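You operate a simulated robot arm through the tools that you are given. There is no shell and no other tool. Be economical: measure what you need, move in short steps, check, and stop when the job is done.

The job below is to be done with a simulated two-armed robot. You get a single attempt, and the scene is never put back.

Task
Change the green edge unit to knuckle with the 3.15 mm silver block and try it once.
Fine: the black block goes in pocket three of the blue rack; cover shut; the lamp ends green; leave the other unit and blocks.
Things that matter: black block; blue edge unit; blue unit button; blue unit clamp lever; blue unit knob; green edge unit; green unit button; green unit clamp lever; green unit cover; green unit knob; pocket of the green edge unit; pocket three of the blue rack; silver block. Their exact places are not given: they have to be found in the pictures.

It is judged by the outcome, as a careful person would: the job done as asked, and still so three seconds after it is handed in. It fails if anything else is knocked over, pushed out of place, dropped, spilled or broken. Lids that push on must go on centred and level and be pressed home; caps that screw on are set level and turned clockwise until they are tight.

Robot
Two 7-joint arms with two-finger parallel grippers on one trunk, on a base that drives. Base frame: it is fixed to the floor where the robot stands at the start and does not move with it; the origin is under the middle of the robot, x ahead of it, y to its left, z up. Lengths are in mm, angles in rad, forces in N, time in s.
The left shoulder is at the start at [20, 113, 1472], the right one opposite. With the tool pointing down near the work surface each hand reaches from about 100 to 420 mm from the robot's upright axis, wherever it stands, measured 20 degrees to its own side. Places, roughly: blue edge unit [900, -1500, 1100]; blue unit button [800, -1400, 1100]; blue unit clamp lever [900, -1600, 1200]; blue unit knob [800, -1600, 1100]; green edge unit [400, 0, 1100]; green unit button [300, 100, 1100]; green unit clamp lever [400, -100, 1200]; green unit cover [400, 0, 1200]; green unit knob [300, -100, 1100]; pocket of the green edge unit [400, 0, 1100]; pocket three of the blue rack [400, -500, 800]. Payload 1.57 kg a hand.
Tool frame (each hand has its own): the origin (TCP) lies between the finger pads and is the grasp point; the fingertips stand 30 mm ahead of it; z points along the fingers, y is the line along which they close. Largest opening 80 mm; finger width 17, thickness 12; the body of the gripper, 40 by 82 mm, starts 80 mm behind the TCP.
Orientation is told as [roll, pitch, yaw] about the base's x, y, z axes, in that order, counted from this pose: with the fingers straight down and closing along the base's y, the tool's x points along the base's -x, its y along +y and its z along -z.

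Tools
- The arms move only by the tool arm_command. It takes "left_increments", "right_increments" or both (then of equal length, played together; a hand with none holds still); each is a list of rows, each a list of 7 numbers: the shift along the tool's x, y, z in units of 20 mm (1.0 is 20 mm), then the turn, a rotation vector about the tool's x, y, z in units of 5 degrees (1.0 is 5 degrees), then the closure in counts, from 0 (fully open) to 255 (shut). In form: [[x, y, z, rx, ry, rz, gripper], ...]. A call has 1 to 20 rows; each row shifts and turns the commanded pose from where the row before left it, along the tool's axes as they then stand. A call with a number of a shift or a turn outside -1 to 1 is refused whole. A row lasts 0.2 s, in which the tool goes at most 50 mm and 0.15 rad; a call with a longer step from one row to the next is refused whole, and so is a gripper value outside its range. Where a pose cannot be reached the arm comes as near as it can. A force on the tool above 90 N (or 10 N above the force at the start of the call, whichever is more), or a blocked arm, ends the call early, and 0.2 s more pass. The fingers move at their own pace (about 45 mm/s each) and stop on an object; they squeeze with about 32 N. The grip force told is the motor's: it shows also when the fingers shut on nothing. Time passes only in rows, and 0.2 s behind the last, so rows that do not move let the fingers close. The reply holds the time, the measured pose of the TCP, the force on the tool along the base axes, the opening and the grip force, in the units named above and with some noise, with the torque about the TCP (base axes, N m) and any sound that the robot's microphone picked up, and new pictures: "show" is both (left out), scene, wrist or none (wrist: the cameras of the hands that moved).
- Cameras (640 x 400 px; columns grow to the right, rows downward): "scene" is now at [81.2, -44.2, 1579.8]; the picture's right is [-0.41, -0.91, 0.00], its down [-0.59, 0.27, -0.76] and it looks along [0.69, -0.31, -0.65] (base axes); focal length 214 px, centre (320, 200). "left" rides on the left gripper at [72, 7, -122] in its tool frame; the picture's right is [-0.09, 1.00, 0.00], its down [-0.84, -0.08, -0.54] and it looks along [-0.54, -0.05, 0.84] (tool axes); focal length 238 px, centre (320, 200). "right" rides on the right gripper at [72, -7, -122] in its tool frame; the picture's right is [0.09, 1.00, 0.00], its down [-0.84, 0.08, -0.54] and it looks along [-0.54, 0.05, 0.84] (tool axes); focal length 238 px, centre (320, 200).
- raise_lower(by): slides the trunk up (or, below 0, down) by that many mm; the arms and the scene camera ride with it, the base frame stays. It gives what a move gives, with no picture.
- drive_base(legs): drives the robot by 1 to 6 legs, each [ahead, left, turn to the left] in mm, mm and rad, along the robot's own axes; the way and the turn of a leg run together, so that a leg with both is an arc; at most 1500 mm and 3.142 rad a leg. The arms and the cameras ride along, it lands a little off, and it stops where it bumps. It gives what a move gives, and a new picture of the scene camera.
- turn_head(pan, tilt): turns the head with the scene camera to pan (to the left, within 1.396 rad either way) and tilt (down, from -0.506 to 1.204), counted from straight ahead of the robot. It gives what a move gives, and a new picture of the scene camera.
- locate(camera, pixels): for up to 12 pixels [column, row] of the newest picture of that camera ("zoom" is the newest enlarged one), the place [x, y, z] in the base frame of the surface seen there, good to about 2 mm, but the place of the scene camera against the robot may be out by one fixed shift of up to 25 mm in any direction. The clock stands still meanwhile.
- zoom(camera, box): a new picture of the part [left, top, right, bottom] of that camera's present view, enlarged. The clock stands still meanwhile.
- hand_in(): hands the job in; it is judged then, once.

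Keep the steps short. Do not move on a guess: measure, check each grasp and each placing, and mend mistakes. In all there are 80 turns and 260 pictures (those below and enlarged ones count). Leave the grippers open and the arms clear of the work at the hand-in unless told otherwise, and finish with a single line.

The tools are called after ">>>" as name(argument=value, ...) on one line, values as JSON. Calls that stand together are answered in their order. arm_command: Moves the arms, as the interface text tells. Its arguments: {"type":"object","properties":{"left_increments":{"type":"array"},"right_increments":{"type":"array"},"show":{"type":"string","enum":["both","scene","wrist","none"]}},"required":[]} The other tools are called the same way: raise_lower (by) slides the trunk up or down; drive_base (legs) drives the base; turn_head (pan, tilt) turns the head that bears the scene camera; locate (camera, pixels) gives the place of the surface under pixels of a picture; zoom (camera, box) takes an enlarged picture of a part of a camera's view; hand_in () hands the job in.

At the start:

```text
t: 0.0
left_tcp_pos: [402.0, 16.0, 1472.5]
left_tcp_rot: [0.0, -0.001, 0.0]
left_contact_force: [-0.2, 0.1, 0.2]
left_torque: [0.02, 0.01, 0.01]
left_width: 80.2
left_grip_force: 0.1
right_tcp_pos: [295.5, -271.2, 1450.2]
right_tcp_rot: [0.001, -0.001, 0.001]
right_contact_force: [-0.6, 0.3, 0.6]
right_torque: [0.0, 0.02, -0.01]
right_width: 80.0
right_grip_force: 0.1
trunk travel left (down, up): [-525.0, 45.0]
robot x, y, heading: [-1.0, 0.5, -0.002]
head pan, tilt: [-0.421, 0.707]
```

scene: 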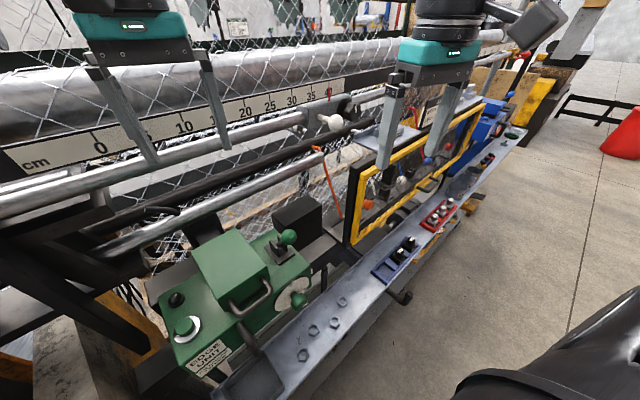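
right: 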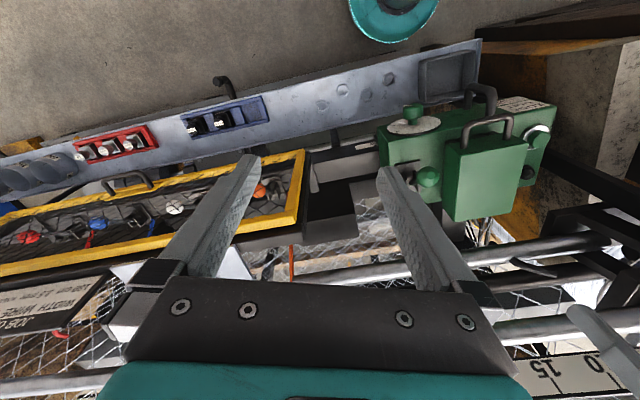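
left: 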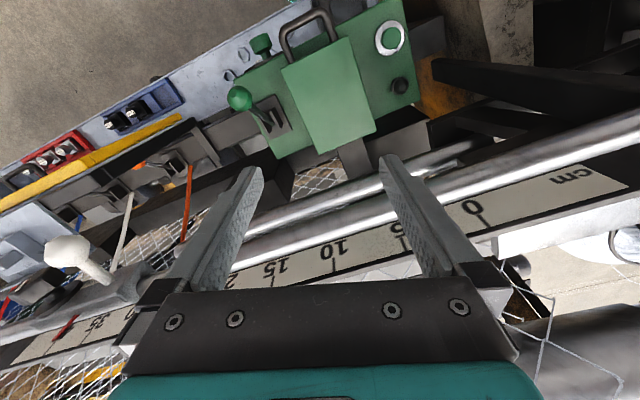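

I see the green unit at about (230,290), the racks at (400,260) and (440,215). I'll enlarge these parts first.

>>> zoom(camera="scene", box=[140, 200, 340, 390])

>>> zoom(camera="scene", box=[360, 100, 540, 300])

>>> zoom(camera="right", box=[0, 60, 300, 200])

>>> zoom(camera="right", box=[360, 60, 580, 230])

>>> zoom(camera="left", box=[210, 0, 430, 160])

```text
2.11 times, centred on (240, 295) of scene
```

zoom: 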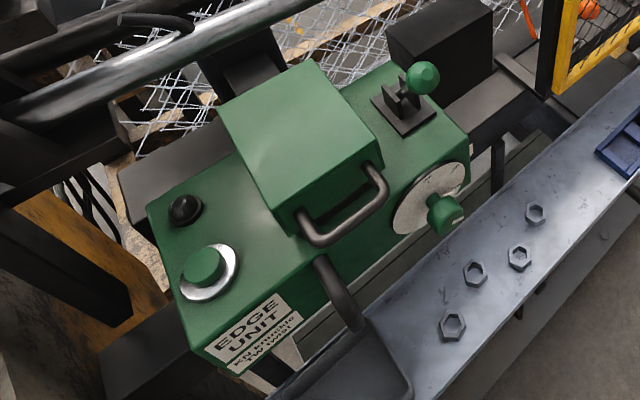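

```text
2.00 times, centred on (450, 200) of scene
```

zoom: 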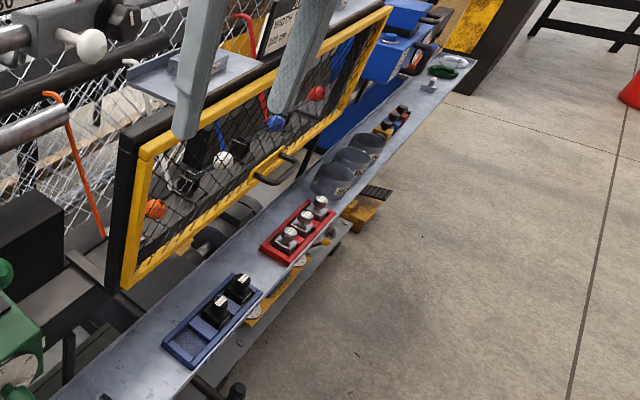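

```text
2.13 times, centred on (150, 130) of right
```

zoom: 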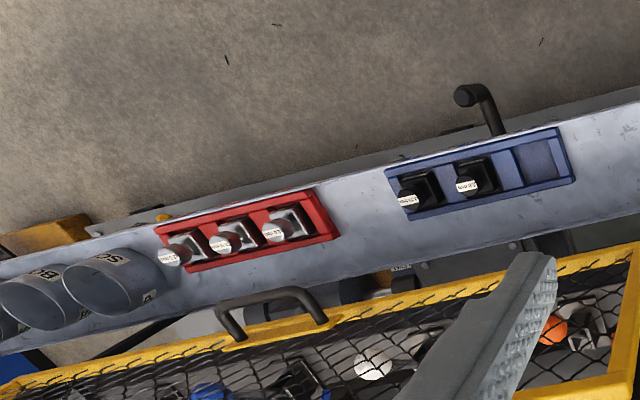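

```text
2.35 times, centred on (470, 145) of right
```

zoom: 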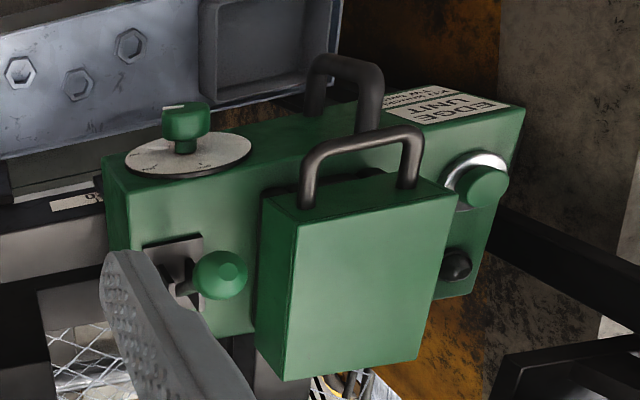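

```text
2.50 times, centred on (320, 80) of left
```

zoom: 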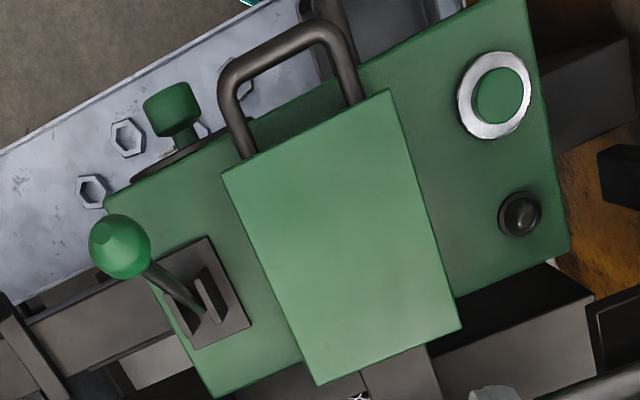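

Now I measure the green unit's parts in the left wrist camera and the racks in the right wrist camera.

>>> locate(camera="left", pixels=[[239, 97], [262, 44], [392, 38], [400, 85], [320, 12], [322, 95], [284, 70], [349, 38], [374, 130], [326, 150], [284, 118], [296, 52]])

>>> locate(camera="right", pixels=[[252, 134], [222, 143], [200, 151], [190, 128], [262, 100], [268, 121], [85, 153], [108, 146], [132, 140], [75, 178], [159, 148], [350, 105]])

>>> locate(camera="scene", pixels=[[202, 236], [247, 225], [268, 262], [232, 302], [186, 326], [176, 299], [290, 237], [298, 300], [383, 272], [406, 242], [280, 210], [248, 298]])

>>> zoom(camera="right", box=[60, 110, 170, 180])

>>> zoom(camera="right", box=[170, 80, 280, 150])

>>> zoom(camera="scene", box=[255, 255, 325, 325])

```text
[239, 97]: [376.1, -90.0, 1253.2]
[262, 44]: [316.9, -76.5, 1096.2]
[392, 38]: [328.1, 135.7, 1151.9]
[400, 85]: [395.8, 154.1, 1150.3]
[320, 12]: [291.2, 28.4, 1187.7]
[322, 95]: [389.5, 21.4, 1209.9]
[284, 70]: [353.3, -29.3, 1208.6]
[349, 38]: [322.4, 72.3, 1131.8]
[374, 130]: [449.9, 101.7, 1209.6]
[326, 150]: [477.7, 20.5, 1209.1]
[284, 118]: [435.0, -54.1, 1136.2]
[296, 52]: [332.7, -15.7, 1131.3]
```

```text
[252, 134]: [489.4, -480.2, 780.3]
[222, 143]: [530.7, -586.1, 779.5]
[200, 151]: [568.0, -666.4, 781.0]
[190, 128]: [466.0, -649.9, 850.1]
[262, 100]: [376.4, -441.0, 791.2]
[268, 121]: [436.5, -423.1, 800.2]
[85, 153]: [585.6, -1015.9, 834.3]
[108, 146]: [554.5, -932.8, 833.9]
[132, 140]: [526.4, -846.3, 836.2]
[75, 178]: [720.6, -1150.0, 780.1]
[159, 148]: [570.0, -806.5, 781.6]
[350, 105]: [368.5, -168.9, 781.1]
```

```text
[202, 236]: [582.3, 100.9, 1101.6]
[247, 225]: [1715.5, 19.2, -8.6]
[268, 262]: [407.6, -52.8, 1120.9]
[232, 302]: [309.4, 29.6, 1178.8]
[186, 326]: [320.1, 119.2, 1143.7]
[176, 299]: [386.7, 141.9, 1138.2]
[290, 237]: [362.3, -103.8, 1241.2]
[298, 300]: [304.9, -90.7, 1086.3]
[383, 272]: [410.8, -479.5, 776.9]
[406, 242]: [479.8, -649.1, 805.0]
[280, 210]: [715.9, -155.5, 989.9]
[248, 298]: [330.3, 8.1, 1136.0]
```

```text
5.71 times, centred on (115, 145) of right
```

zoom: 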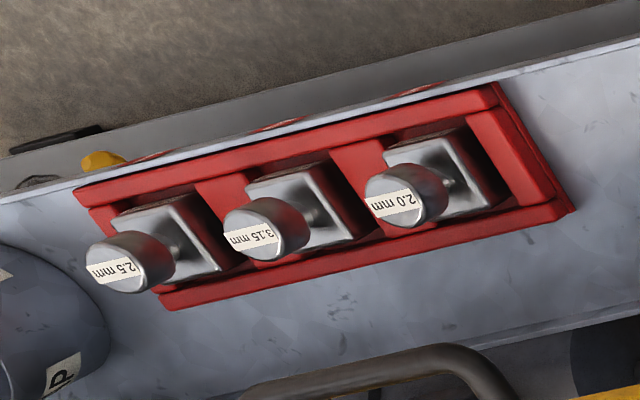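

```text
5.71 times, centred on (225, 115) of right
```

zoom: 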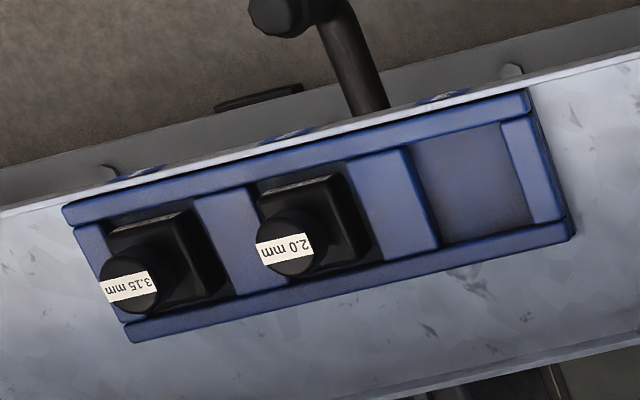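

```text
5.71 times, centred on (290, 290) of scene
```

zoom: 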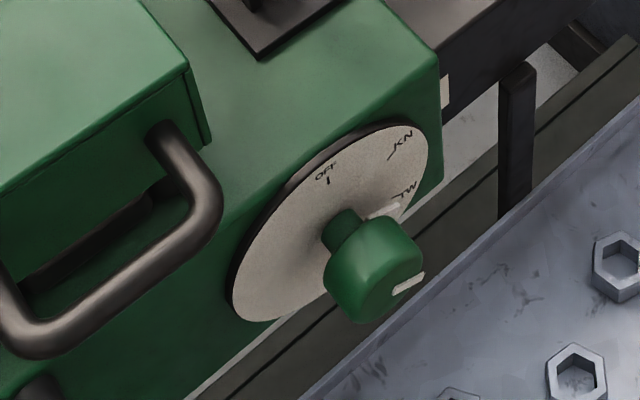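

The 3.15 mm silver block is the middle one in the red rack, and the empty pocket of the blue rack is the near one. The unit is turned about 0.37 rad left. I'll check how high the rails and fence stand before turning the robot.

>>> locate(camera="left", pixels=[[470, 210], [70, 250], [300, 270], [560, 120], [600, 230], [350, 210], [190, 130], [30, 370]])

>>> locate(camera="right", pixels=[[570, 370], [600, 330], [20, 310], [280, 170], [120, 185], [340, 200], [20, 250], [470, 95], [232, 110]])

>>> locate(camera="scene", pixels=[[100, 140], [240, 110], [330, 122], [355, 170], [480, 110], [390, 135], [20, 200], [60, 70]])

```text
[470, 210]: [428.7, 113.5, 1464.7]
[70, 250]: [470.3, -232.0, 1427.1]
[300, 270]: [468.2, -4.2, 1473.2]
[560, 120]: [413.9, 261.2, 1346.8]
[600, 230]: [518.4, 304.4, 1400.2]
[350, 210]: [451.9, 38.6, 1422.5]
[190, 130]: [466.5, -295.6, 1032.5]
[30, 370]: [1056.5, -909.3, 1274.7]
```

```text
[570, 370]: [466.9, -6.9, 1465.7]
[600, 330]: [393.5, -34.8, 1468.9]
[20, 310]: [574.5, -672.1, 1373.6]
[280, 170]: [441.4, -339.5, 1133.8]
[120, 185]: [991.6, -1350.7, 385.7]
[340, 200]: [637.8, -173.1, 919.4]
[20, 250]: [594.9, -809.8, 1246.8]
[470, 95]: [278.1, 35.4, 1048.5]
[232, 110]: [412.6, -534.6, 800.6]
```

```text
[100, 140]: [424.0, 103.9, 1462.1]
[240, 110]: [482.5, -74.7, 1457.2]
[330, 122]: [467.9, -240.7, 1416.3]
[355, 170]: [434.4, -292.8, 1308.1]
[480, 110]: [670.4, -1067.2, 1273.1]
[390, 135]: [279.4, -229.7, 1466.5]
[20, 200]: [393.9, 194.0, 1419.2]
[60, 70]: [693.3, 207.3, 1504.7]
```

The ruler rail is only about 30 mm beyond the left gripper at its height. I'll pull both hands back toward the robot first.

>>> arm_command(left_increments=[[1, 0.5, 0, 0, 0, 0, 0], [1, 0.5, 0, 0, 0, 0, 0], [1, 0.5, 0, 0, 0, 0, 0], [1, 0.5, 0, 0, 0, 0, 0], [1, 0.5, 0, 0, 0, 0, 0], [1, 0.5, 0, 0, 0, 0, 0], [1, 0.5, 0, 0, 0, 0, 0], [1, 0.5, 0, 0, 0, 0, 0], [1, 0.5, 0, 0, 0, 0, 0]], right_increments=[[1, 0, 0, 0, 0, 0, 0], [1, 0, 0, 0, 0, 0, 0], [1, 0, 0, 0, 0, 0, 0], [1, 0, 0, 0, 0, 0, 0], [0, 0, 0, 0, 0, 0, 0], [0, 0, 0, 0, 0, 0, 0], [0, 0, 0, 0, 0, 0, 0], [0, 0, 0, 0, 0, 0, 0], [0, 0, 0, 0, 0, 0, 0]], show="none")

>>> drive_base(legs=[[0, 0, 0.38]])

>>> turn_head(pan=-0.3, tilt=0.85)

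```text
t: 2.0
left_tcp_pos: [219.8, 107.9, 1473.5]
left_tcp_rot: [0.001, 0.001, 0.001]
left_contact_force: [-0.2, 0.3, 0.8]
left_torque: [-0.02, -0.03, 0.01]
left_width: 80.2
left_grip_force: 0.0
right_tcp_pos: [213.3, -270.6, 1451.3]
right_tcp_rot: [0.0, 0.002, 0.0]
right_contact_force: [0.2, 0.3, 0.1]
right_torque: [-0.04, 0.0, -0.01]
right_width: 79.8
right_grip_force: 0.1
trunk travel left (down, up): [-525.0, 45.0]
robot x, y, heading: [-0.1, 1.0, -0.001]
head pan, tilt: [-0.421, 0.707]
```

```text
t: 3.6
left_tcp_pos: [165.4, 180.8, 1472.5]
left_tcp_rot: [0.0, 0.0, 0.383]
left_contact_force: [-0.4, -0.6, 0.1]
left_torque: [-0.01, 0.0, -0.02]
left_width: 79.9
left_grip_force: 0.0
right_tcp_pos: [300.2, -171.9, 1450.6]
right_tcp_rot: [0.0, -0.001, 0.382]
right_contact_force: [-0.3, -0.4, 0.5]
right_torque: [0.01, -0.01, 0.02]
right_width: 79.9
right_grip_force: 0.1
trunk travel left (down, up): [-525.0, 45.0]
robot x, y, heading: [-0.8, 0.2, 0.377]
head pan, tilt: [-0.421, 0.707]
```

scene: 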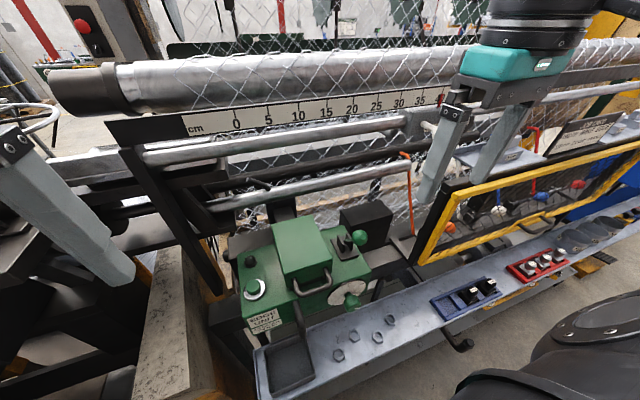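

```text
t: 4.3
left_tcp_pos: [164.8, 180.8, 1472.7]
left_tcp_rot: [0.0, -0.001, 0.383]
left_contact_force: [-0.3, 0.1, 0.8]
left_torque: [-0.01, 0.01, -0.01]
left_width: 80.0
left_grip_force: 0.1
right_tcp_pos: [300.2, -172.7, 1450.4]
right_tcp_rot: [0.0, 0.0, 0.382]
right_contact_force: [1.0, 0.4, 0.1]
right_torque: [-0.01, -0.01, 0.0]
right_width: 79.9
right_grip_force: 0.1
trunk travel left (down, up): [-525.0, 45.0]
robot x, y, heading: [-2.0, -2.1, 0.384]
head pan, tilt: [-0.3, 0.85]
```

scene: 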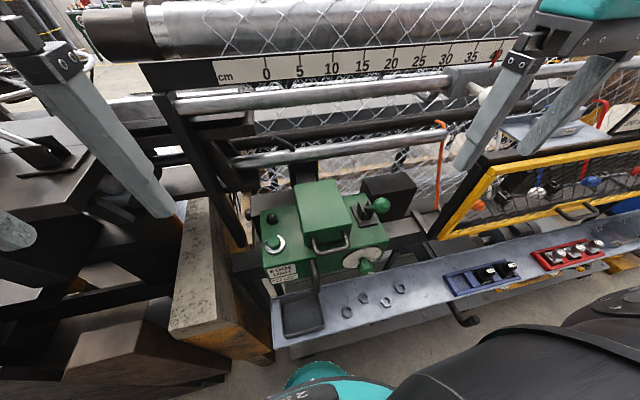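

Square to the unit now. I'll look with the right wrist camera.

>>> zoom(camera="right", box=[320, 0, 640, 200])

>>> zoom(camera="scene", box=[240, 160, 420, 300])

```text
2.00 times, centred on (480, 100) of right
```

zoom: 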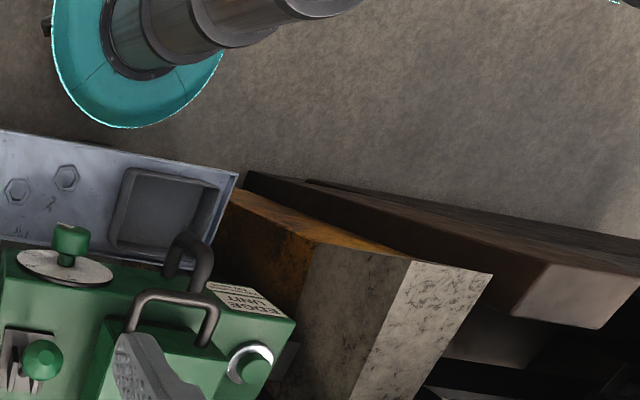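

```text
2.86 times, centred on (330, 230) of scene
```

zoom: 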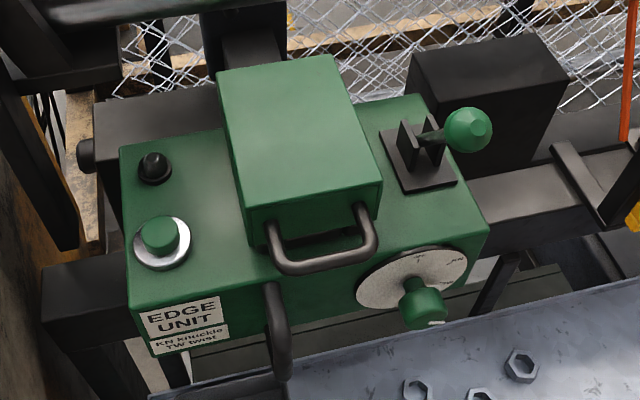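

The label says KN = knuckle. I measure the knob, handle and lever in the right camera, and the rods in the scene picture.

>>> locate(camera="right", pixels=[[355, 115], [355, 123], [347, 122], [364, 122], [353, 129], [342, 132], [341, 179], [405, 147], [390, 151], [427, 152], [386, 164], [330, 185]])

>>> locate(camera="scene", pixels=[[310, 104], [350, 130], [340, 150], [320, 205], [332, 249], [381, 205], [365, 266], [365, 255], [276, 243], [272, 215], [390, 195], [340, 254]])

>>> zoom(camera="right", box=[310, 90, 400, 150])

>>> zoom(camera="scene", box=[320, 180, 410, 280])

```text
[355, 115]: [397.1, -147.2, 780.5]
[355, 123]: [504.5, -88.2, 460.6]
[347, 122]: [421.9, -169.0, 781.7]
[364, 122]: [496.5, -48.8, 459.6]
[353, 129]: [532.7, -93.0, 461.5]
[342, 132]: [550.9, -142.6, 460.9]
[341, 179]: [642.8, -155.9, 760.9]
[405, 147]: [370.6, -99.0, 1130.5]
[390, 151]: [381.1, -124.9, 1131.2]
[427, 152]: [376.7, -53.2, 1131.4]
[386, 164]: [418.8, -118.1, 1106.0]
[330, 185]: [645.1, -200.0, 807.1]
```

```text
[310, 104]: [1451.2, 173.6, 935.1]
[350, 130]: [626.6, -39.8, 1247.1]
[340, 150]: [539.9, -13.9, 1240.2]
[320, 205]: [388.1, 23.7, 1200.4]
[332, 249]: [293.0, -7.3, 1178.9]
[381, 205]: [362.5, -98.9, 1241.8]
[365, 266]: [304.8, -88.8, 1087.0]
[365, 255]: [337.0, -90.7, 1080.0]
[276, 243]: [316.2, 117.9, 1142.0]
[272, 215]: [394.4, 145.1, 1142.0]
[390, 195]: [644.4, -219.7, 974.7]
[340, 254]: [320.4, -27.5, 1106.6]
```

```text
6.67 times, centred on (355, 120) of right
```

zoom: 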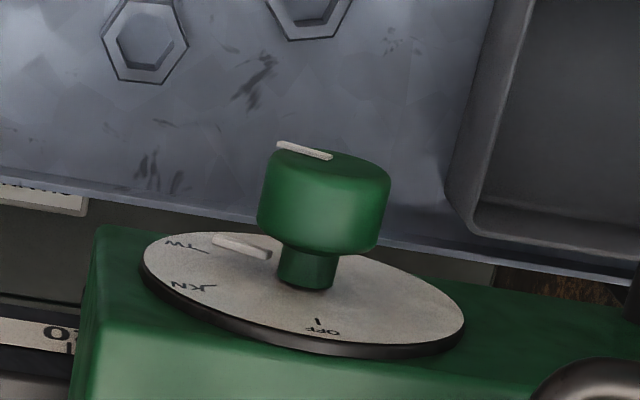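

```text
4.00 times, centred on (365, 230) of scene
```

zoom: 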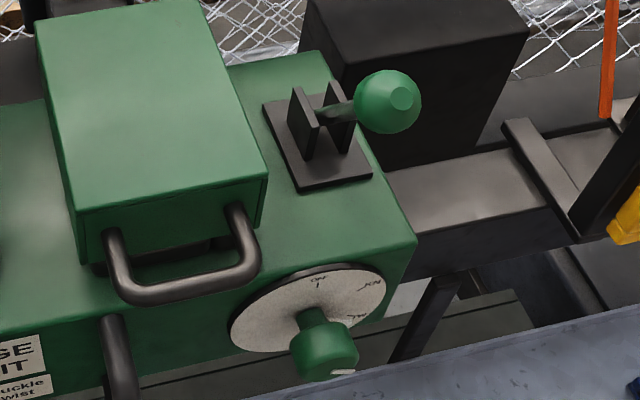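

Locate used the older wrist picture; I'll enlarge again and measure on the enlargement.

>>> zoom(camera="right", box=[320, 80, 480, 180])

>>> locate(camera="zoom", pixels=[[145, 136], [138, 160], [120, 160], [162, 165], [137, 180], [90, 195], [80, 388], [345, 270], [280, 280], [410, 285], [280, 300], [90, 170]])

```text
4.00 times, centred on (400, 130) of right
```

zoom: 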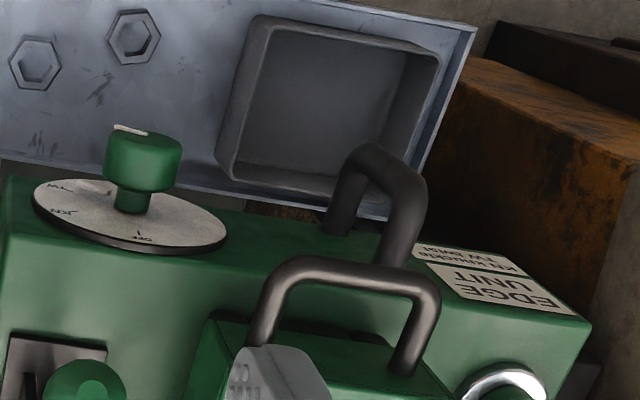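

```text
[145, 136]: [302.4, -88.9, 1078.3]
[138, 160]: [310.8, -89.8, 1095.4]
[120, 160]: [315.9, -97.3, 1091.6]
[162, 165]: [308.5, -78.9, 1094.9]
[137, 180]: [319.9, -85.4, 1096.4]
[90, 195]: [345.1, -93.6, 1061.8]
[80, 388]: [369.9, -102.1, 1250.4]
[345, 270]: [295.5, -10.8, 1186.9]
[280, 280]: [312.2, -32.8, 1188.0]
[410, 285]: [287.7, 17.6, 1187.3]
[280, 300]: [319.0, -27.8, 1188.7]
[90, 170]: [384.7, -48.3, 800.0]
```

Geometry is now clear: the handle bar is at about n=272 mm ahead and 118 right of the robot, z≈1182; the knob is at about n=257, 197 right, z≈1077. I'll back up 120 mm for wrist room, then pitch the right hand 45° forward to look at the dial.

>>> drive_base(legs=[[-120, 0, 0]])

>>> arm_command(right_increments=[[0, 0, 0, 0, -1, 0, 0], [0, 0, 0, 0, -1, 0, 0], [0, 0, 0, 0, -1, 0, 0], [0, 0, 0, 0, -1, 0, 0], [0, 0, 0, 0, -1, 0, 0], [0, 0, 0, 0, -1, 0, 0], [0, 0, 0, 0, -1, 0, 0], [0, 0, 0, 0, -1, 0, 0], [0, 0, 0, 0, -1, 0, 0], [0.53, 0.264, 0.91, 0, 0, 0, 0], [0.53, 0.264, 0.91, 0, 0, 0, 0], [0.53, 0.264, 0.91, 0, 0, 0, 0], [0.53, 0.264, 0.91, 0, 0, 0, 0], [0.53, 0.264, 0.91, 0, 0, 0, 0], [0.53, 0.264, 0.91, 0, 0, 0, 0], [0.53, 0.264, 0.91, 0, 0, 0, 0], [0.53, 0.264, 0.91, 0, 0, 0, 0], [0.53, 0.264, 0.91, 0, 0, 0, 0]], show="both")

```text
t: 5.5
left_tcp_pos: [53.0, 135.6, 1472.0]
left_tcp_rot: [-0.002, 0.001, 0.382]
left_contact_force: [0.0, -0.2, -0.3]
left_torque: [-0.02, 0.0, -0.02]
left_width: 79.9
left_grip_force: 0.0
right_tcp_pos: [188.3, -217.8, 1450.2]
right_tcp_rot: [0.001, -0.001, 0.38]
right_contact_force: [-1.0, -0.2, 0.4]
right_torque: [0.01, -0.03, 0.01]
right_width: 80.3
right_grip_force: 0.0
trunk travel left (down, up): [-525.0, 45.0]
robot x, y, heading: [-110.3, -47.3, 0.379]
head pan, tilt: [-0.3, 0.85]
```

scene: 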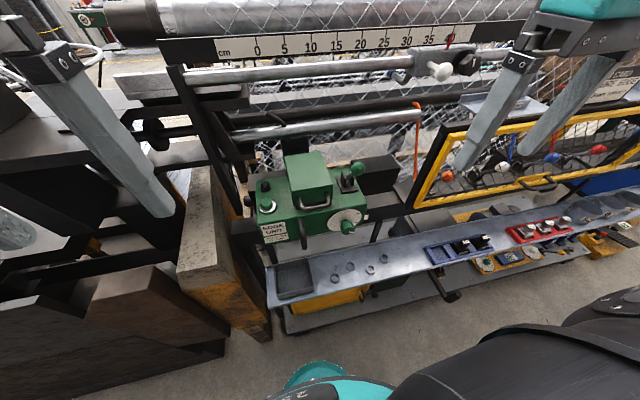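

```text
t: 9.3
left_tcp_pos: [53.9, 135.8, 1472.4]
left_tcp_rot: [0.0, -0.001, 0.382]
left_contact_force: [-0.4, 0.3, -0.2]
left_torque: [0.0, 0.01, 0.0]
left_width: 79.9
left_grip_force: 0.1
right_tcp_pos: [325.1, -211.2, 1377.1]
right_tcp_rot: [0.002, -0.785, 0.379]
right_contact_force: [0.3, 0.1, -0.4]
right_torque: [-0.03, -0.02, 0.03]
right_width: 80.2
right_grip_force: 0.1
right hand out of reach, approached as far as the arm can: row 5, 6, 7, 8, 9, 10, 11, 12, 13, 14, 15, 16, 17, 18
trunk travel left (down, up): [-525.0, 45.0]
robot x, y, heading: [-110.1, -43.6, 0.377]
head pan, tilt: [-0.3, 0.85]
```

scene: 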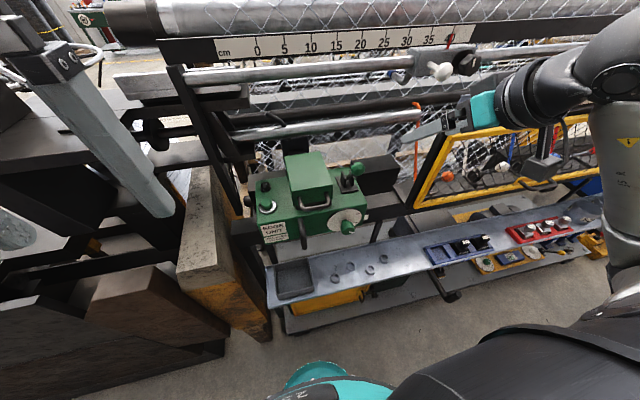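
right: 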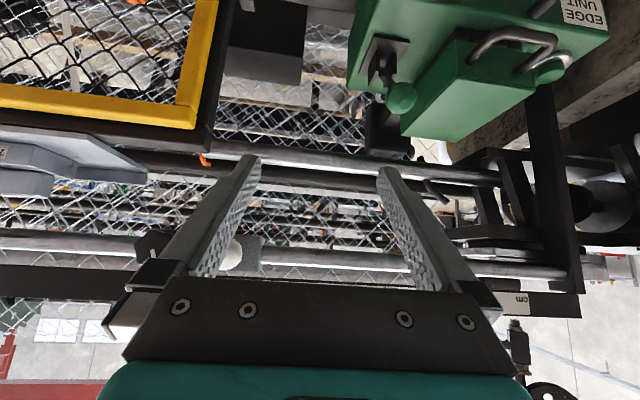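

At 45° pitch the hand is too close to the body. I'll back up 100 mm more and come straight down.

>>> drive_base(legs=[[-100, 0, 0]])

>>> arm_command(right_increments=[[0.7, 0, 0.7, 0, 0, 0, 0], [0.7, 0, 0.7, 0, 0, 0, 0], [0.7, 0, 0.7, 0, 0, 0, 0], [0.7, 0, 0.7, 0, 0, 0, 0], [0.7, 0, 0.7, 0, 0, 0, 0], [0.7, 0, 0.7, 0, 0, 0, 0], [0.7, 0, 0.7, 0, 0, 0, 0], [0.7, 0, 0.7, 0, 0, 0, 0]], show="wrist")

```text
t: 10.4
left_tcp_pos: [-37.8, 99.1, 1472.7]
left_tcp_rot: [0.0, 0.002, 0.382]
left_contact_force: [-0.2, -0.7, -0.1]
left_torque: [0.01, 0.0, 0.0]
left_width: 79.8
left_grip_force: 0.0
right_tcp_pos: [232.8, -248.4, 1376.6]
right_tcp_rot: [0.003, -0.785, 0.38]
right_contact_force: [0.4, 0.0, 0.1]
right_torque: [0.02, 0.0, -0.01]
right_width: 80.1
right_grip_force: 0.0
trunk travel left (down, up): [-525.0, 45.0]
robot x, y, heading: [-202.6, -80.8, 0.378]
head pan, tilt: [-0.3, 0.85]
```

scene: 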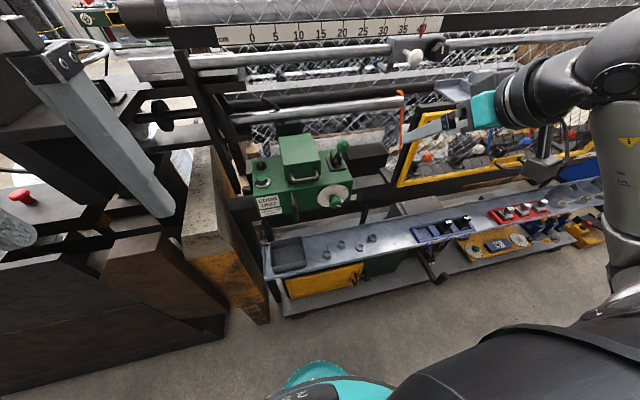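

```text
t: 12.2
left_tcp_pos: [-38.6, 100.4, 1472.3]
left_tcp_rot: [-0.001, -0.001, 0.383]
left_contact_force: [0.2, -0.7, 0.2]
left_torque: [-0.02, -0.01, -0.03]
left_width: 80.0
left_grip_force: 0.2
right_tcp_pos: [235.5, -250.3, 1218.7]
right_tcp_rot: [0.001, -0.783, 0.379]
right_contact_force: [-0.8, 0.3, 0.5]
right_torque: [0.01, 0.01, 0.03]
right_width: 80.1
right_grip_force: 0.1
right hand out of reach, approached as far as the arm can: row 1
trunk travel left (down, up): [-525.0, 45.0]
robot x, y, heading: [-205.3, -83.1, 0.384]
head pan, tilt: [-0.3, 0.85]
```

right: 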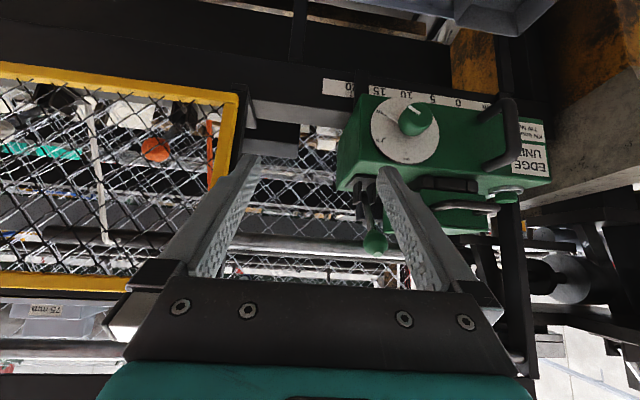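

Works. The dial is in view at (407,128); I'll enlarge and measure it.

>>> zoom(camera="right", box=[330, 80, 570, 270])

>>> zoom(camera="right", box=[365, 85, 445, 170])

>>> locate(camera="right", pixels=[[416, 112], [403, 119], [431, 112], [415, 131], [417, 104], [385, 150], [430, 150], [376, 128], [376, 245], [455, 205], [490, 208], [408, 162]])

```text
2.11 times, centred on (450, 175) of right
```

zoom: 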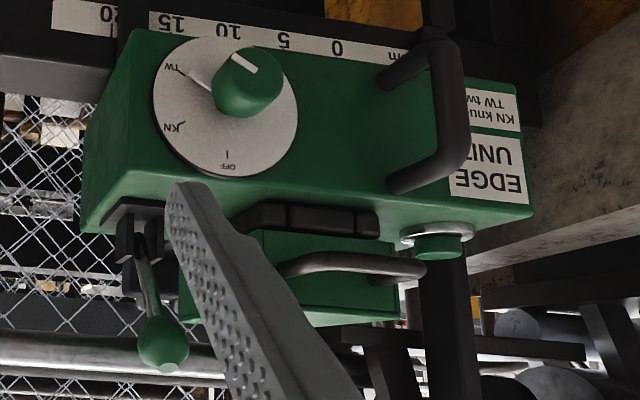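

```text
4.71 times, centred on (405, 128) of right
```

zoom: 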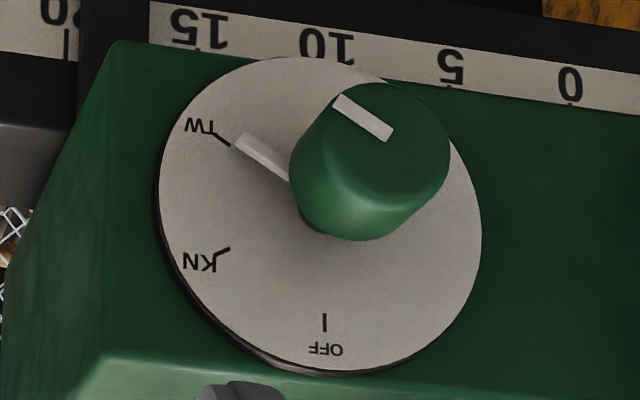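

```text
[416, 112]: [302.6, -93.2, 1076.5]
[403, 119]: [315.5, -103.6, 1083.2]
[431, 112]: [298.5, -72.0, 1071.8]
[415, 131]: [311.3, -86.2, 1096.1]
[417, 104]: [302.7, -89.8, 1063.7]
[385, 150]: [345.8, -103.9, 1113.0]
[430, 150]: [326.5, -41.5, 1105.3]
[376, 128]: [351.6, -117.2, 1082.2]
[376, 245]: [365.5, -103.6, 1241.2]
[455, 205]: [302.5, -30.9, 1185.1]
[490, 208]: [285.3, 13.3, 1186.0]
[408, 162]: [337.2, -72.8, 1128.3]
```

Ticks OFF/KN/TW are about 60° apart and the pointer is at TW. I'll lean the hand 40° to the right about the knob axis, and stop 80 mm short of the knob.

>>> arm_command(right_increments=[[0, 0, 0, -0.707, 0, 0.707, 0], [0, 0, 0, -0.707, 0, 0.707, 0], [0, 0, 0, -0.707, 0, 0.707, 0], [0, 0, 0, -0.707, 0, 0.707, 0], [0, 0, 0, -0.707, 0, 0.707, 0], [0, 0, 0, -0.707, 0, 0.707, 0], [0, 0, 0, -0.707, 0, 0.707, 0], [0, 0, 0, -0.707, 0, 0.707, 0], [0.298, 0.03, 0.993, 0, 0, 0, 0], [0.298, 0.03, 0.993, 0, 0, 0, 0], [0.298, 0.03, 0.993, 0, 0, 0, 0], [0.298, 0.03, 0.993, 0, 0, 0, 0], [0.298, 0.03, 0.993, 0, 0, 0, 0], [0.298, 0.03, 0.993, 0, 0, 0, 0], [0.298, 0.03, 0.993, 0, 0, 0, 0]], show="both")

```text
t: 15.4
left_tcp_pos: [-38.6, 99.4, 1472.4]
left_tcp_rot: [-0.001, 0.001, 0.381]
left_contact_force: [0.1, 0.3, 0.0]
left_torque: [0.03, 0.01, -0.02]
left_width: 80.0
left_grip_force: 0.1
right_tcp_pos: [268.3, -143.9, 1125.1]
right_tcp_rot: [0.867, -0.57, -0.188]
right_contact_force: [0.6, 0.1, -0.2]
right_torque: [-0.01, 0.01, -0.02]
right_width: 80.1
right_grip_force: 0.1
trunk travel left (down, up): [-525.0, 45.0]
robot x, y, heading: [-204.3, -84.5, 0.381]
head pan, tilt: [-0.3, 0.85]
```

scene: 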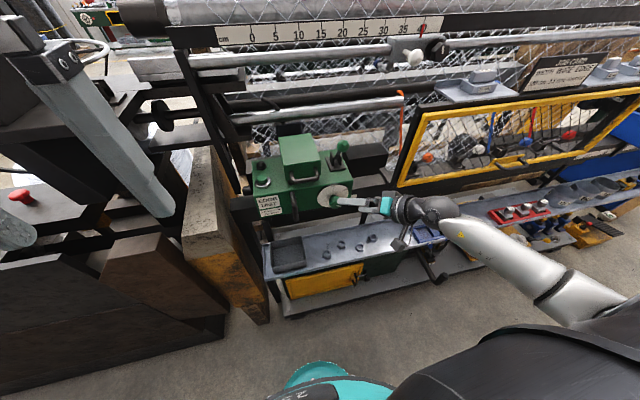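
right: 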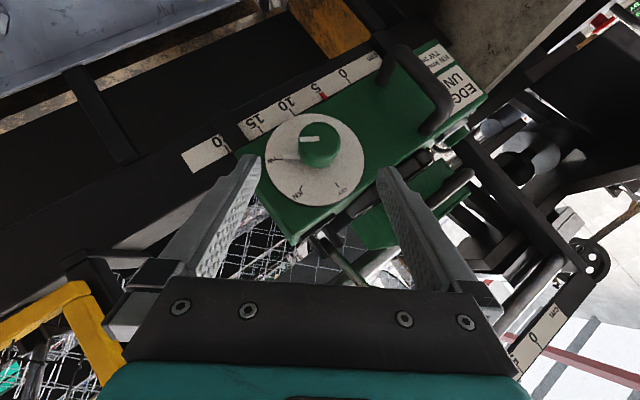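

On plan, knob centred at column 318. Measure it once more before closing in.

>>> locate(camera="right", pixels=[[318, 133], [318, 150], [301, 148], [337, 146], [320, 162], [316, 184], [375, 222], [432, 100]])

```text
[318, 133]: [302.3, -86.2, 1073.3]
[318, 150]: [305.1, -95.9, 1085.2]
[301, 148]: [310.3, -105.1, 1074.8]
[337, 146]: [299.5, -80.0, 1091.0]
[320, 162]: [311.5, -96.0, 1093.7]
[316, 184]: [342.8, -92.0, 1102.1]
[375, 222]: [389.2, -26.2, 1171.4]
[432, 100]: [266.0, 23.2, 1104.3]
```

Advance 80 mm along the tool and close on the knob.

>>> arm_command(right_increments=[[0.01, -0.025, 0.995, 0, 0, 0, 0], [0.01, -0.025, 0.995, 0, 0, 0, 0], [0.01, -0.025, 0.995, 0, 0, 0, 0], [0.01, -0.025, 0.995, 0, 0, 0, 0], [0, 0, 0, 0, 0, 0, 255], [0, 0, 0, 0, 0, 0, 255], [0, 0, 0, 0, 0, 0, 255], [0, 0, 0, 0, 0, 0, 255], [0, 0, 0, 0, 0, 0, 255]], show="wrist")

```text
t: 17.4
left_tcp_pos: [-37.8, 99.1, 1472.8]
left_tcp_rot: [0.001, -0.001, 0.381]
left_contact_force: [0.6, -0.6, 0.4]
left_torque: [-0.02, 0.04, 0.0]
left_width: 80.1
left_grip_force: 0.1
right_tcp_pos: [305.4, -90.1, 1078.9]
right_tcp_rot: [0.873, -0.57, -0.191]
right_contact_force: [0.1, 3.3, 1.3]
right_torque: [-0.01, 0.15, -0.07]
right_width: 37.4
right_grip_force: 37.0
trunk travel left (down, up): [-525.0, 45.0]
robot x, y, heading: [-205.0, -80.6, 0.377]
head pan, tilt: [-0.3, 0.85]
```

right: 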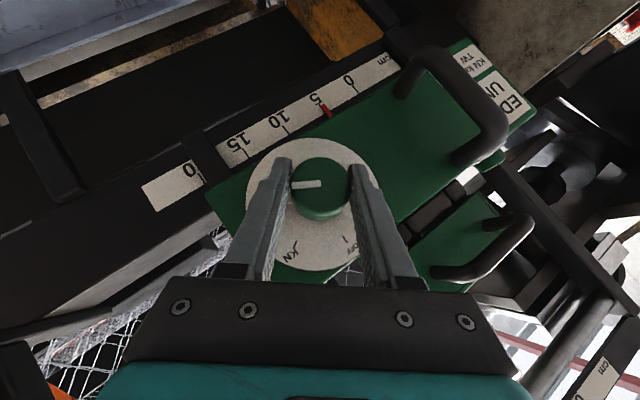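

Knob held (37.4 mm). Turn 60° anticlockwise about the knob axis.

>>> arm_command(right_increments=[[0, 0.025, 0, 0.707, 0, -0.707, 255], [0, 0.025, 0, 0.707, 0, -0.707, 255], [0, 0.025, 0, 0.707, 0, -0.707, 255], [0, 0.025, 0, 0.707, 0, -0.707, 255], [0, 0.025, 0, 0.707, 0, -0.707, 255], [0, 0.025, 0, 0.707, 0, -0.707, 255], [0, 0.025, 0, 0.707, 0, -0.707, 255], [0, 0.025, 0, 0.707, 0, -0.707, 255], [0, 0.025, 0, 0.707, 0, -0.707, 255], [0, 0.025, 0, 0.707, 0, -0.707, 255], [0, 0.025, 0, 0.707, 0, -0.707, 255], [0, 0.025, 0, 0.707, 0, -0.707, 255], [0, 0, 0, 0, 0, 0, 255]], show="wrist")

>>> zoom(camera="right", box=[230, 120, 410, 280])

```text
t: 20.2
left_tcp_pos: [-34.8, 109.8, 1469.3]
left_tcp_rot: [-0.008, 0.005, 0.381]
left_contact_force: [0.2, 0.3, 0.3]
left_torque: [0.0, 0.03, -0.03]
left_width: 79.9
left_grip_force: 0.0
right_tcp_pos: [304.2, -90.4, 1079.7]
right_tcp_rot: [0.171, -0.804, 0.301]
right_contact_force: [16.3, 70.4, -8.4]
right_torque: [0.17, 0.17, -0.68]
right_width: 38.4
right_grip_force: 43.8
right hand out of reach, approached as far as the arm can: row 7, 8, 9, 10, 11, 12
trunk travel left (down, up): [-525.0, 45.0]
robot x, y, heading: [-203.0, -78.4, 0.383]
head pan, tilt: [-0.3, 0.85]
```

right: 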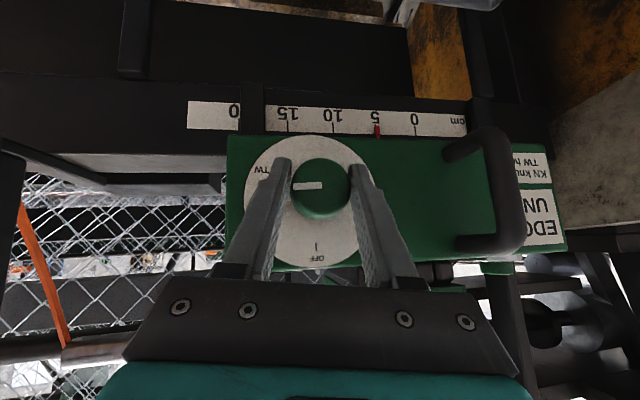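

```text
2.50 times, centred on (320, 200) of right
```

zoom: 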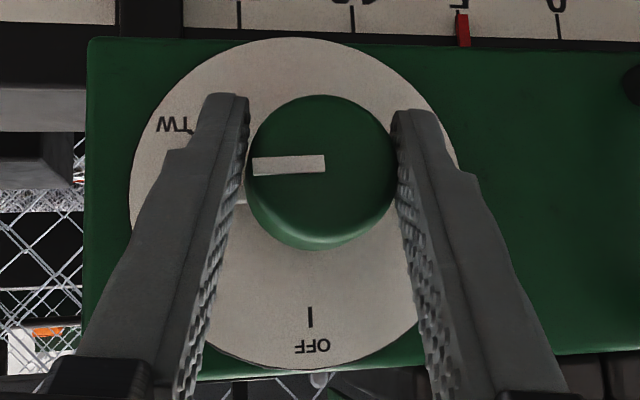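

The knob turned about 35° before the arm ran out of room. Release, back off, then regrasp from a right lean.

>>> arm_command(right_increments=[[0, 0, 0, 0, 0, 0, 80], [0, 0, 0, 0, 0, 0, 80], [0, 0, 0, 0, 0, 0, 80], [0, 0, -1, 0, 0, 0, 80], [0, 0, -1, 0, 0, 0, 80], [0, 0, -1, 0, 0, 0, 80], [0, 0, 0, -0.707, 0, 0.707, 0], [0, 0, 0, -0.707, 0, 0.707, 0], [0, 0, 0, -0.707, 0, 0.707, 0], [0, 0, 0, -0.707, 0, 0.707, 0], [0, 0, 0, -0.707, 0, 0.707, 0], [0, 0, 0, -0.707, 0, 0.707, 0], [0, 0, 0, -0.707, 0, 0.707, 0]], show="wrist")

```text
t: 23.1
left_tcp_pos: [-38.5, 100.2, 1473.1]
left_tcp_rot: [0.001, -0.001, 0.381]
left_contact_force: [-0.2, -0.3, -0.1]
left_torque: [0.01, -0.01, 0.0]
left_width: 80.1
left_grip_force: 0.1
right_tcp_pos: [267.5, -133.4, 1119.5]
right_tcp_rot: [0.884, -0.581, -0.185]
right_contact_force: [-0.1, -0.1, -0.2]
right_torque: [0.0, 0.01, -0.01]
right_width: 80.0
right_grip_force: 0.1
trunk travel left (down, up): [-525.0, 45.0]
robot x, y, heading: [-205.7, -82.3, 0.38]
head pan, tilt: [-0.3, 0.85]
```

right: 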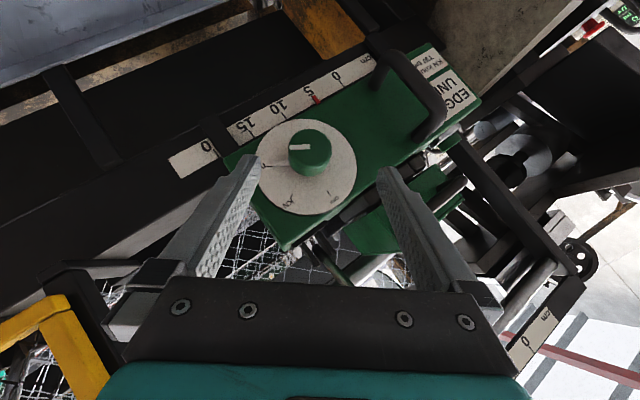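

>>> zoom(camera="right", box=[240, 100, 380, 230])

```text
3.08 times, centred on (310, 165) of right
```

zoom: 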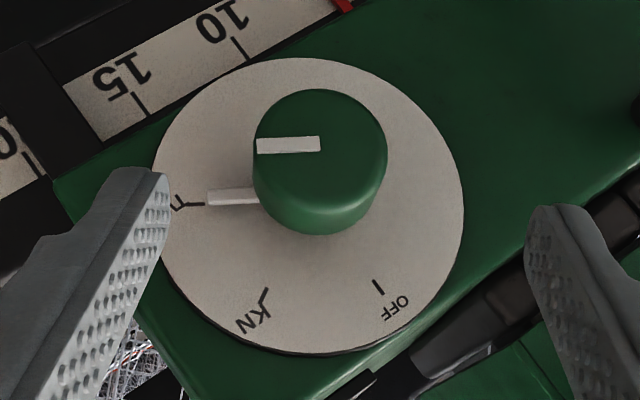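

The knob sprang back to TW (detent), so it must be turned the whole way in one grip. I'll start from a 70° right lean.

>>> arm_command(right_increments=[[0, 0, 0, -0.707, 0, 0.707, 0], [0, 0, 0, -0.707, 0, 0.707, 0], [0, 0, 0, -0.707, 0, 0.707, 0], [0, 0, 0, -0.707, 0, 0.707, 0], [0, 0, 0, -0.707, 0, 0.707, 0], [0, 0, 0, -0.707, 0, 0.707, 0], [-0.285, -0.78, -0.435, 0, 0, 0, 0], [-0.285, -0.78, -0.435, 0, 0, 0, 0]], show="both")

```text
t: 24.9
left_tcp_pos: [-38.4, 98.4, 1472.4]
left_tcp_rot: [-0.001, 0.0, 0.379]
left_contact_force: [-0.6, -0.5, 0.5]
left_torque: [0.01, 0.01, -0.02]
left_width: 79.9
left_grip_force: 0.1
right_tcp_pos: [273.7, -150.7, 1096.9]
right_tcp_rot: [1.333, -0.253, -0.36]
right_contact_force: [0.3, 0.4, 0.2]
right_torque: [-0.02, -0.02, 0.01]
right_width: 80.0
right_grip_force: 0.0
right hand out of reach, approached as far as the arm can: row 2
trunk travel left (down, up): [-525.0, 45.0]
robot x, y, heading: [-202.4, -80.4, 0.382]
head pan, tilt: [-0.3, 0.85]
```

scene: 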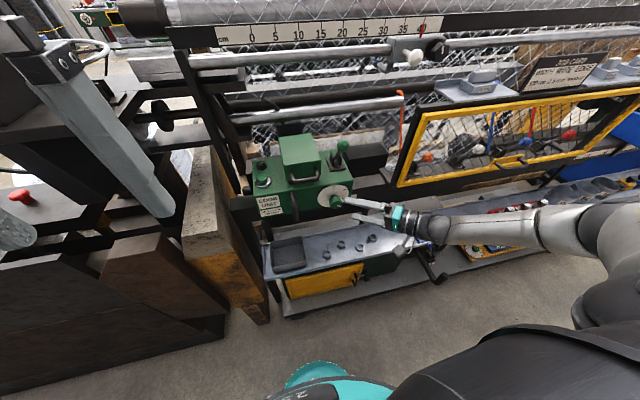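
right: 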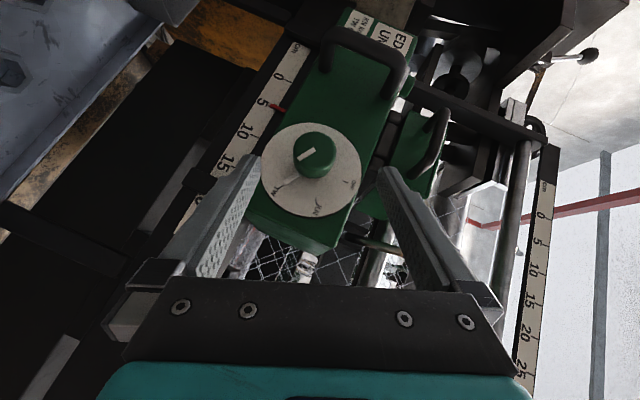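

Reached. Advance and close on the knob.

>>> arm_command(right_increments=[[-0.065, -0.044, 0.873, 0, 0, 0, 0], [-0.065, -0.044, 0.873, 0, 0, 0, 0], [-0.065, -0.044, 0.873, 0, 0, 0, 0], [-0.065, -0.044, 0.873, 0, 0, 0, 0], [0, 0, 0, 0, 0, 0, 255], [0, 0, 0, 0, 0, 0, 255], [0, 0, 0, 0, 0, 0, 255], [0, 0, 0, 0, 0, 0, 255]], show="none")

>>> arm_command(right_increments=[[0, 0.025, 0, 0.707, 0, -0.707, 255], [0, 0.025, 0, 0.707, 0, -0.707, 255], [0, 0.025, 0, 0.707, 0, -0.707, 255], [0, 0.025, 0, 0.707, 0, -0.707, 255], [0, 0.025, 0, 0.707, 0, -0.707, 255], [0, 0.025, 0, 0.707, 0, -0.707, 255], [0, 0.025, 0, 0.707, 0, -0.707, 255], [0, 0.025, 0, 0.707, 0, -0.707, 255], [0, 0.025, 0, 0.707, 0, -0.707, 255], [0, 0.025, 0, 0.707, 0, -0.707, 255], [0, 0.025, 0, 0.707, 0, -0.707, 255]], show="wrist")

>>> zoom(camera="right", box=[230, 120, 410, 280])

```text
t: 26.6
left_tcp_pos: [-37.6, 100.0, 1472.2]
left_tcp_rot: [-0.001, 0.0, 0.384]
left_contact_force: [0.5, 0.2, 0.2]
left_torque: [0.02, 0.04, 0.0]
left_width: 80.1
left_grip_force: 0.1
right_tcp_pos: [306.1, -91.6, 1077.5]
right_tcp_rot: [1.333, -0.253, -0.361]
right_contact_force: [1.1, -0.1, -3.0]
right_torque: [-0.09, 0.0, -0.19]
right_width: 37.2
right_grip_force: 26.6
trunk travel left (down, up): [-525.0, 45.0]
robot x, y, heading: [-202.8, -83.6, 0.382]
head pan, tilt: [-0.3, 0.85]
```

```text
t: 29.1
left_tcp_pos: [-38.6, 99.1, 1471.6]
left_tcp_rot: [-0.001, -0.001, 0.38]
left_contact_force: [0.5, 0.0, 0.9]
left_torque: [0.01, 0.02, 0.02]
left_width: 80.1
left_grip_force: 0.0
right_tcp_pos: [305.4, -90.0, 1081.0]
right_tcp_rot: [0.367, -0.76, 0.139]
right_contact_force: [-3.4, -5.7, -12.7]
right_torque: [-0.52, 1.34, -0.57]
right_width: 37.2
right_grip_force: 43.4
trunk travel left (down, up): [-525.0, 45.0]
robot x, y, heading: [-203.4, -80.8, 0.379]
head pan, tilt: [-0.3, 0.85]
```

right: 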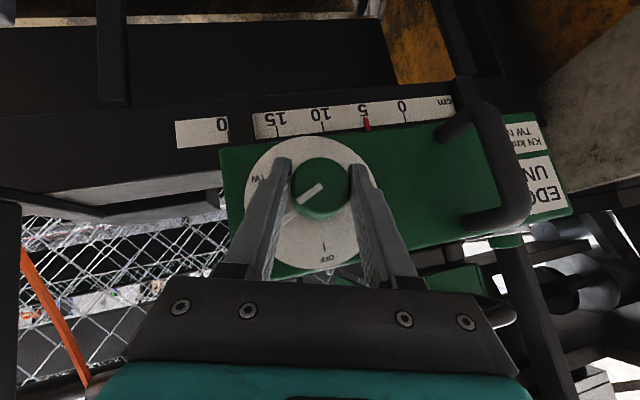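

```text
2.50 times, centred on (320, 200) of right
```

zoom: 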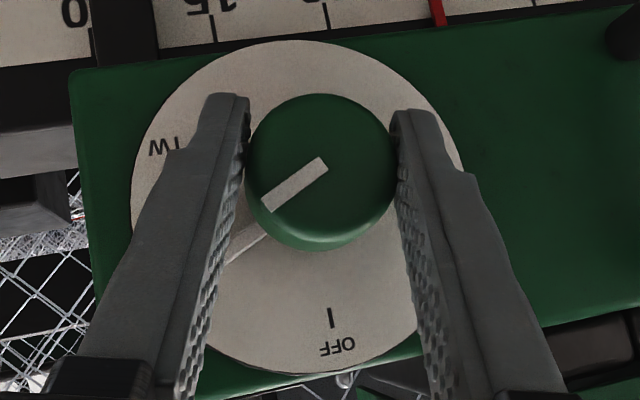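

The pointer is now close to KN. Release, back off and check.

>>> arm_command(right_increments=[[0, 0, 0, 0, 0, 0, 80], [0, 0, 0, 0, 0, 0, 80], [0, 0, 0, 0, 0, 0, 80], [0, 0, -1, 0, 0, 0, 80], [0, 0, -1, 0, 0, 0, 80], [0, 0, -1, 0, 0, 0, 80], [0, 0, -1, 0, 0, 0, 80]], show="wrist")

>>> zoom(camera="right", box=[220, 80, 480, 250])

```text
t: 30.6
left_tcp_pos: [-37.6, 98.3, 1473.5]
left_tcp_rot: [0.0, 0.0, 0.382]
left_contact_force: [-0.1, 0.4, 0.1]
left_torque: [-0.01, 0.02, -0.01]
left_width: 80.1
left_grip_force: 0.1
right_tcp_pos: [258.2, -124.1, 1135.7]
right_tcp_rot: [0.372, -0.766, 0.136]
right_contact_force: [0.6, -0.8, -0.6]
right_torque: [0.01, 0.0, 0.0]
right_width: 54.5
right_grip_force: 0.0
trunk travel left (down, up): [-525.0, 45.0]
robot x, y, heading: [-201.1, -79.1, 0.383]
head pan, tilt: [-0.3, 0.85]
```

right: 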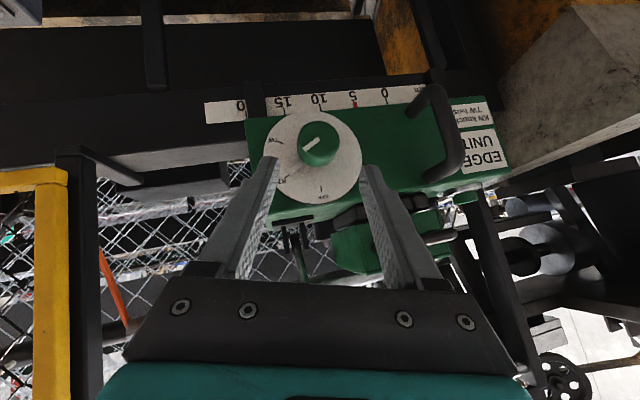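

```text
2.35 times, centred on (350, 165) of right
```

zoom: 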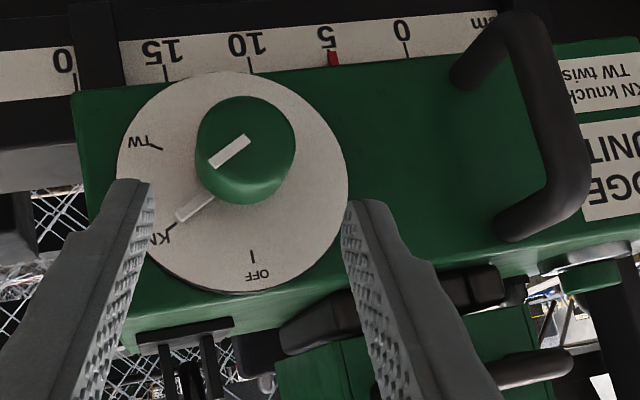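

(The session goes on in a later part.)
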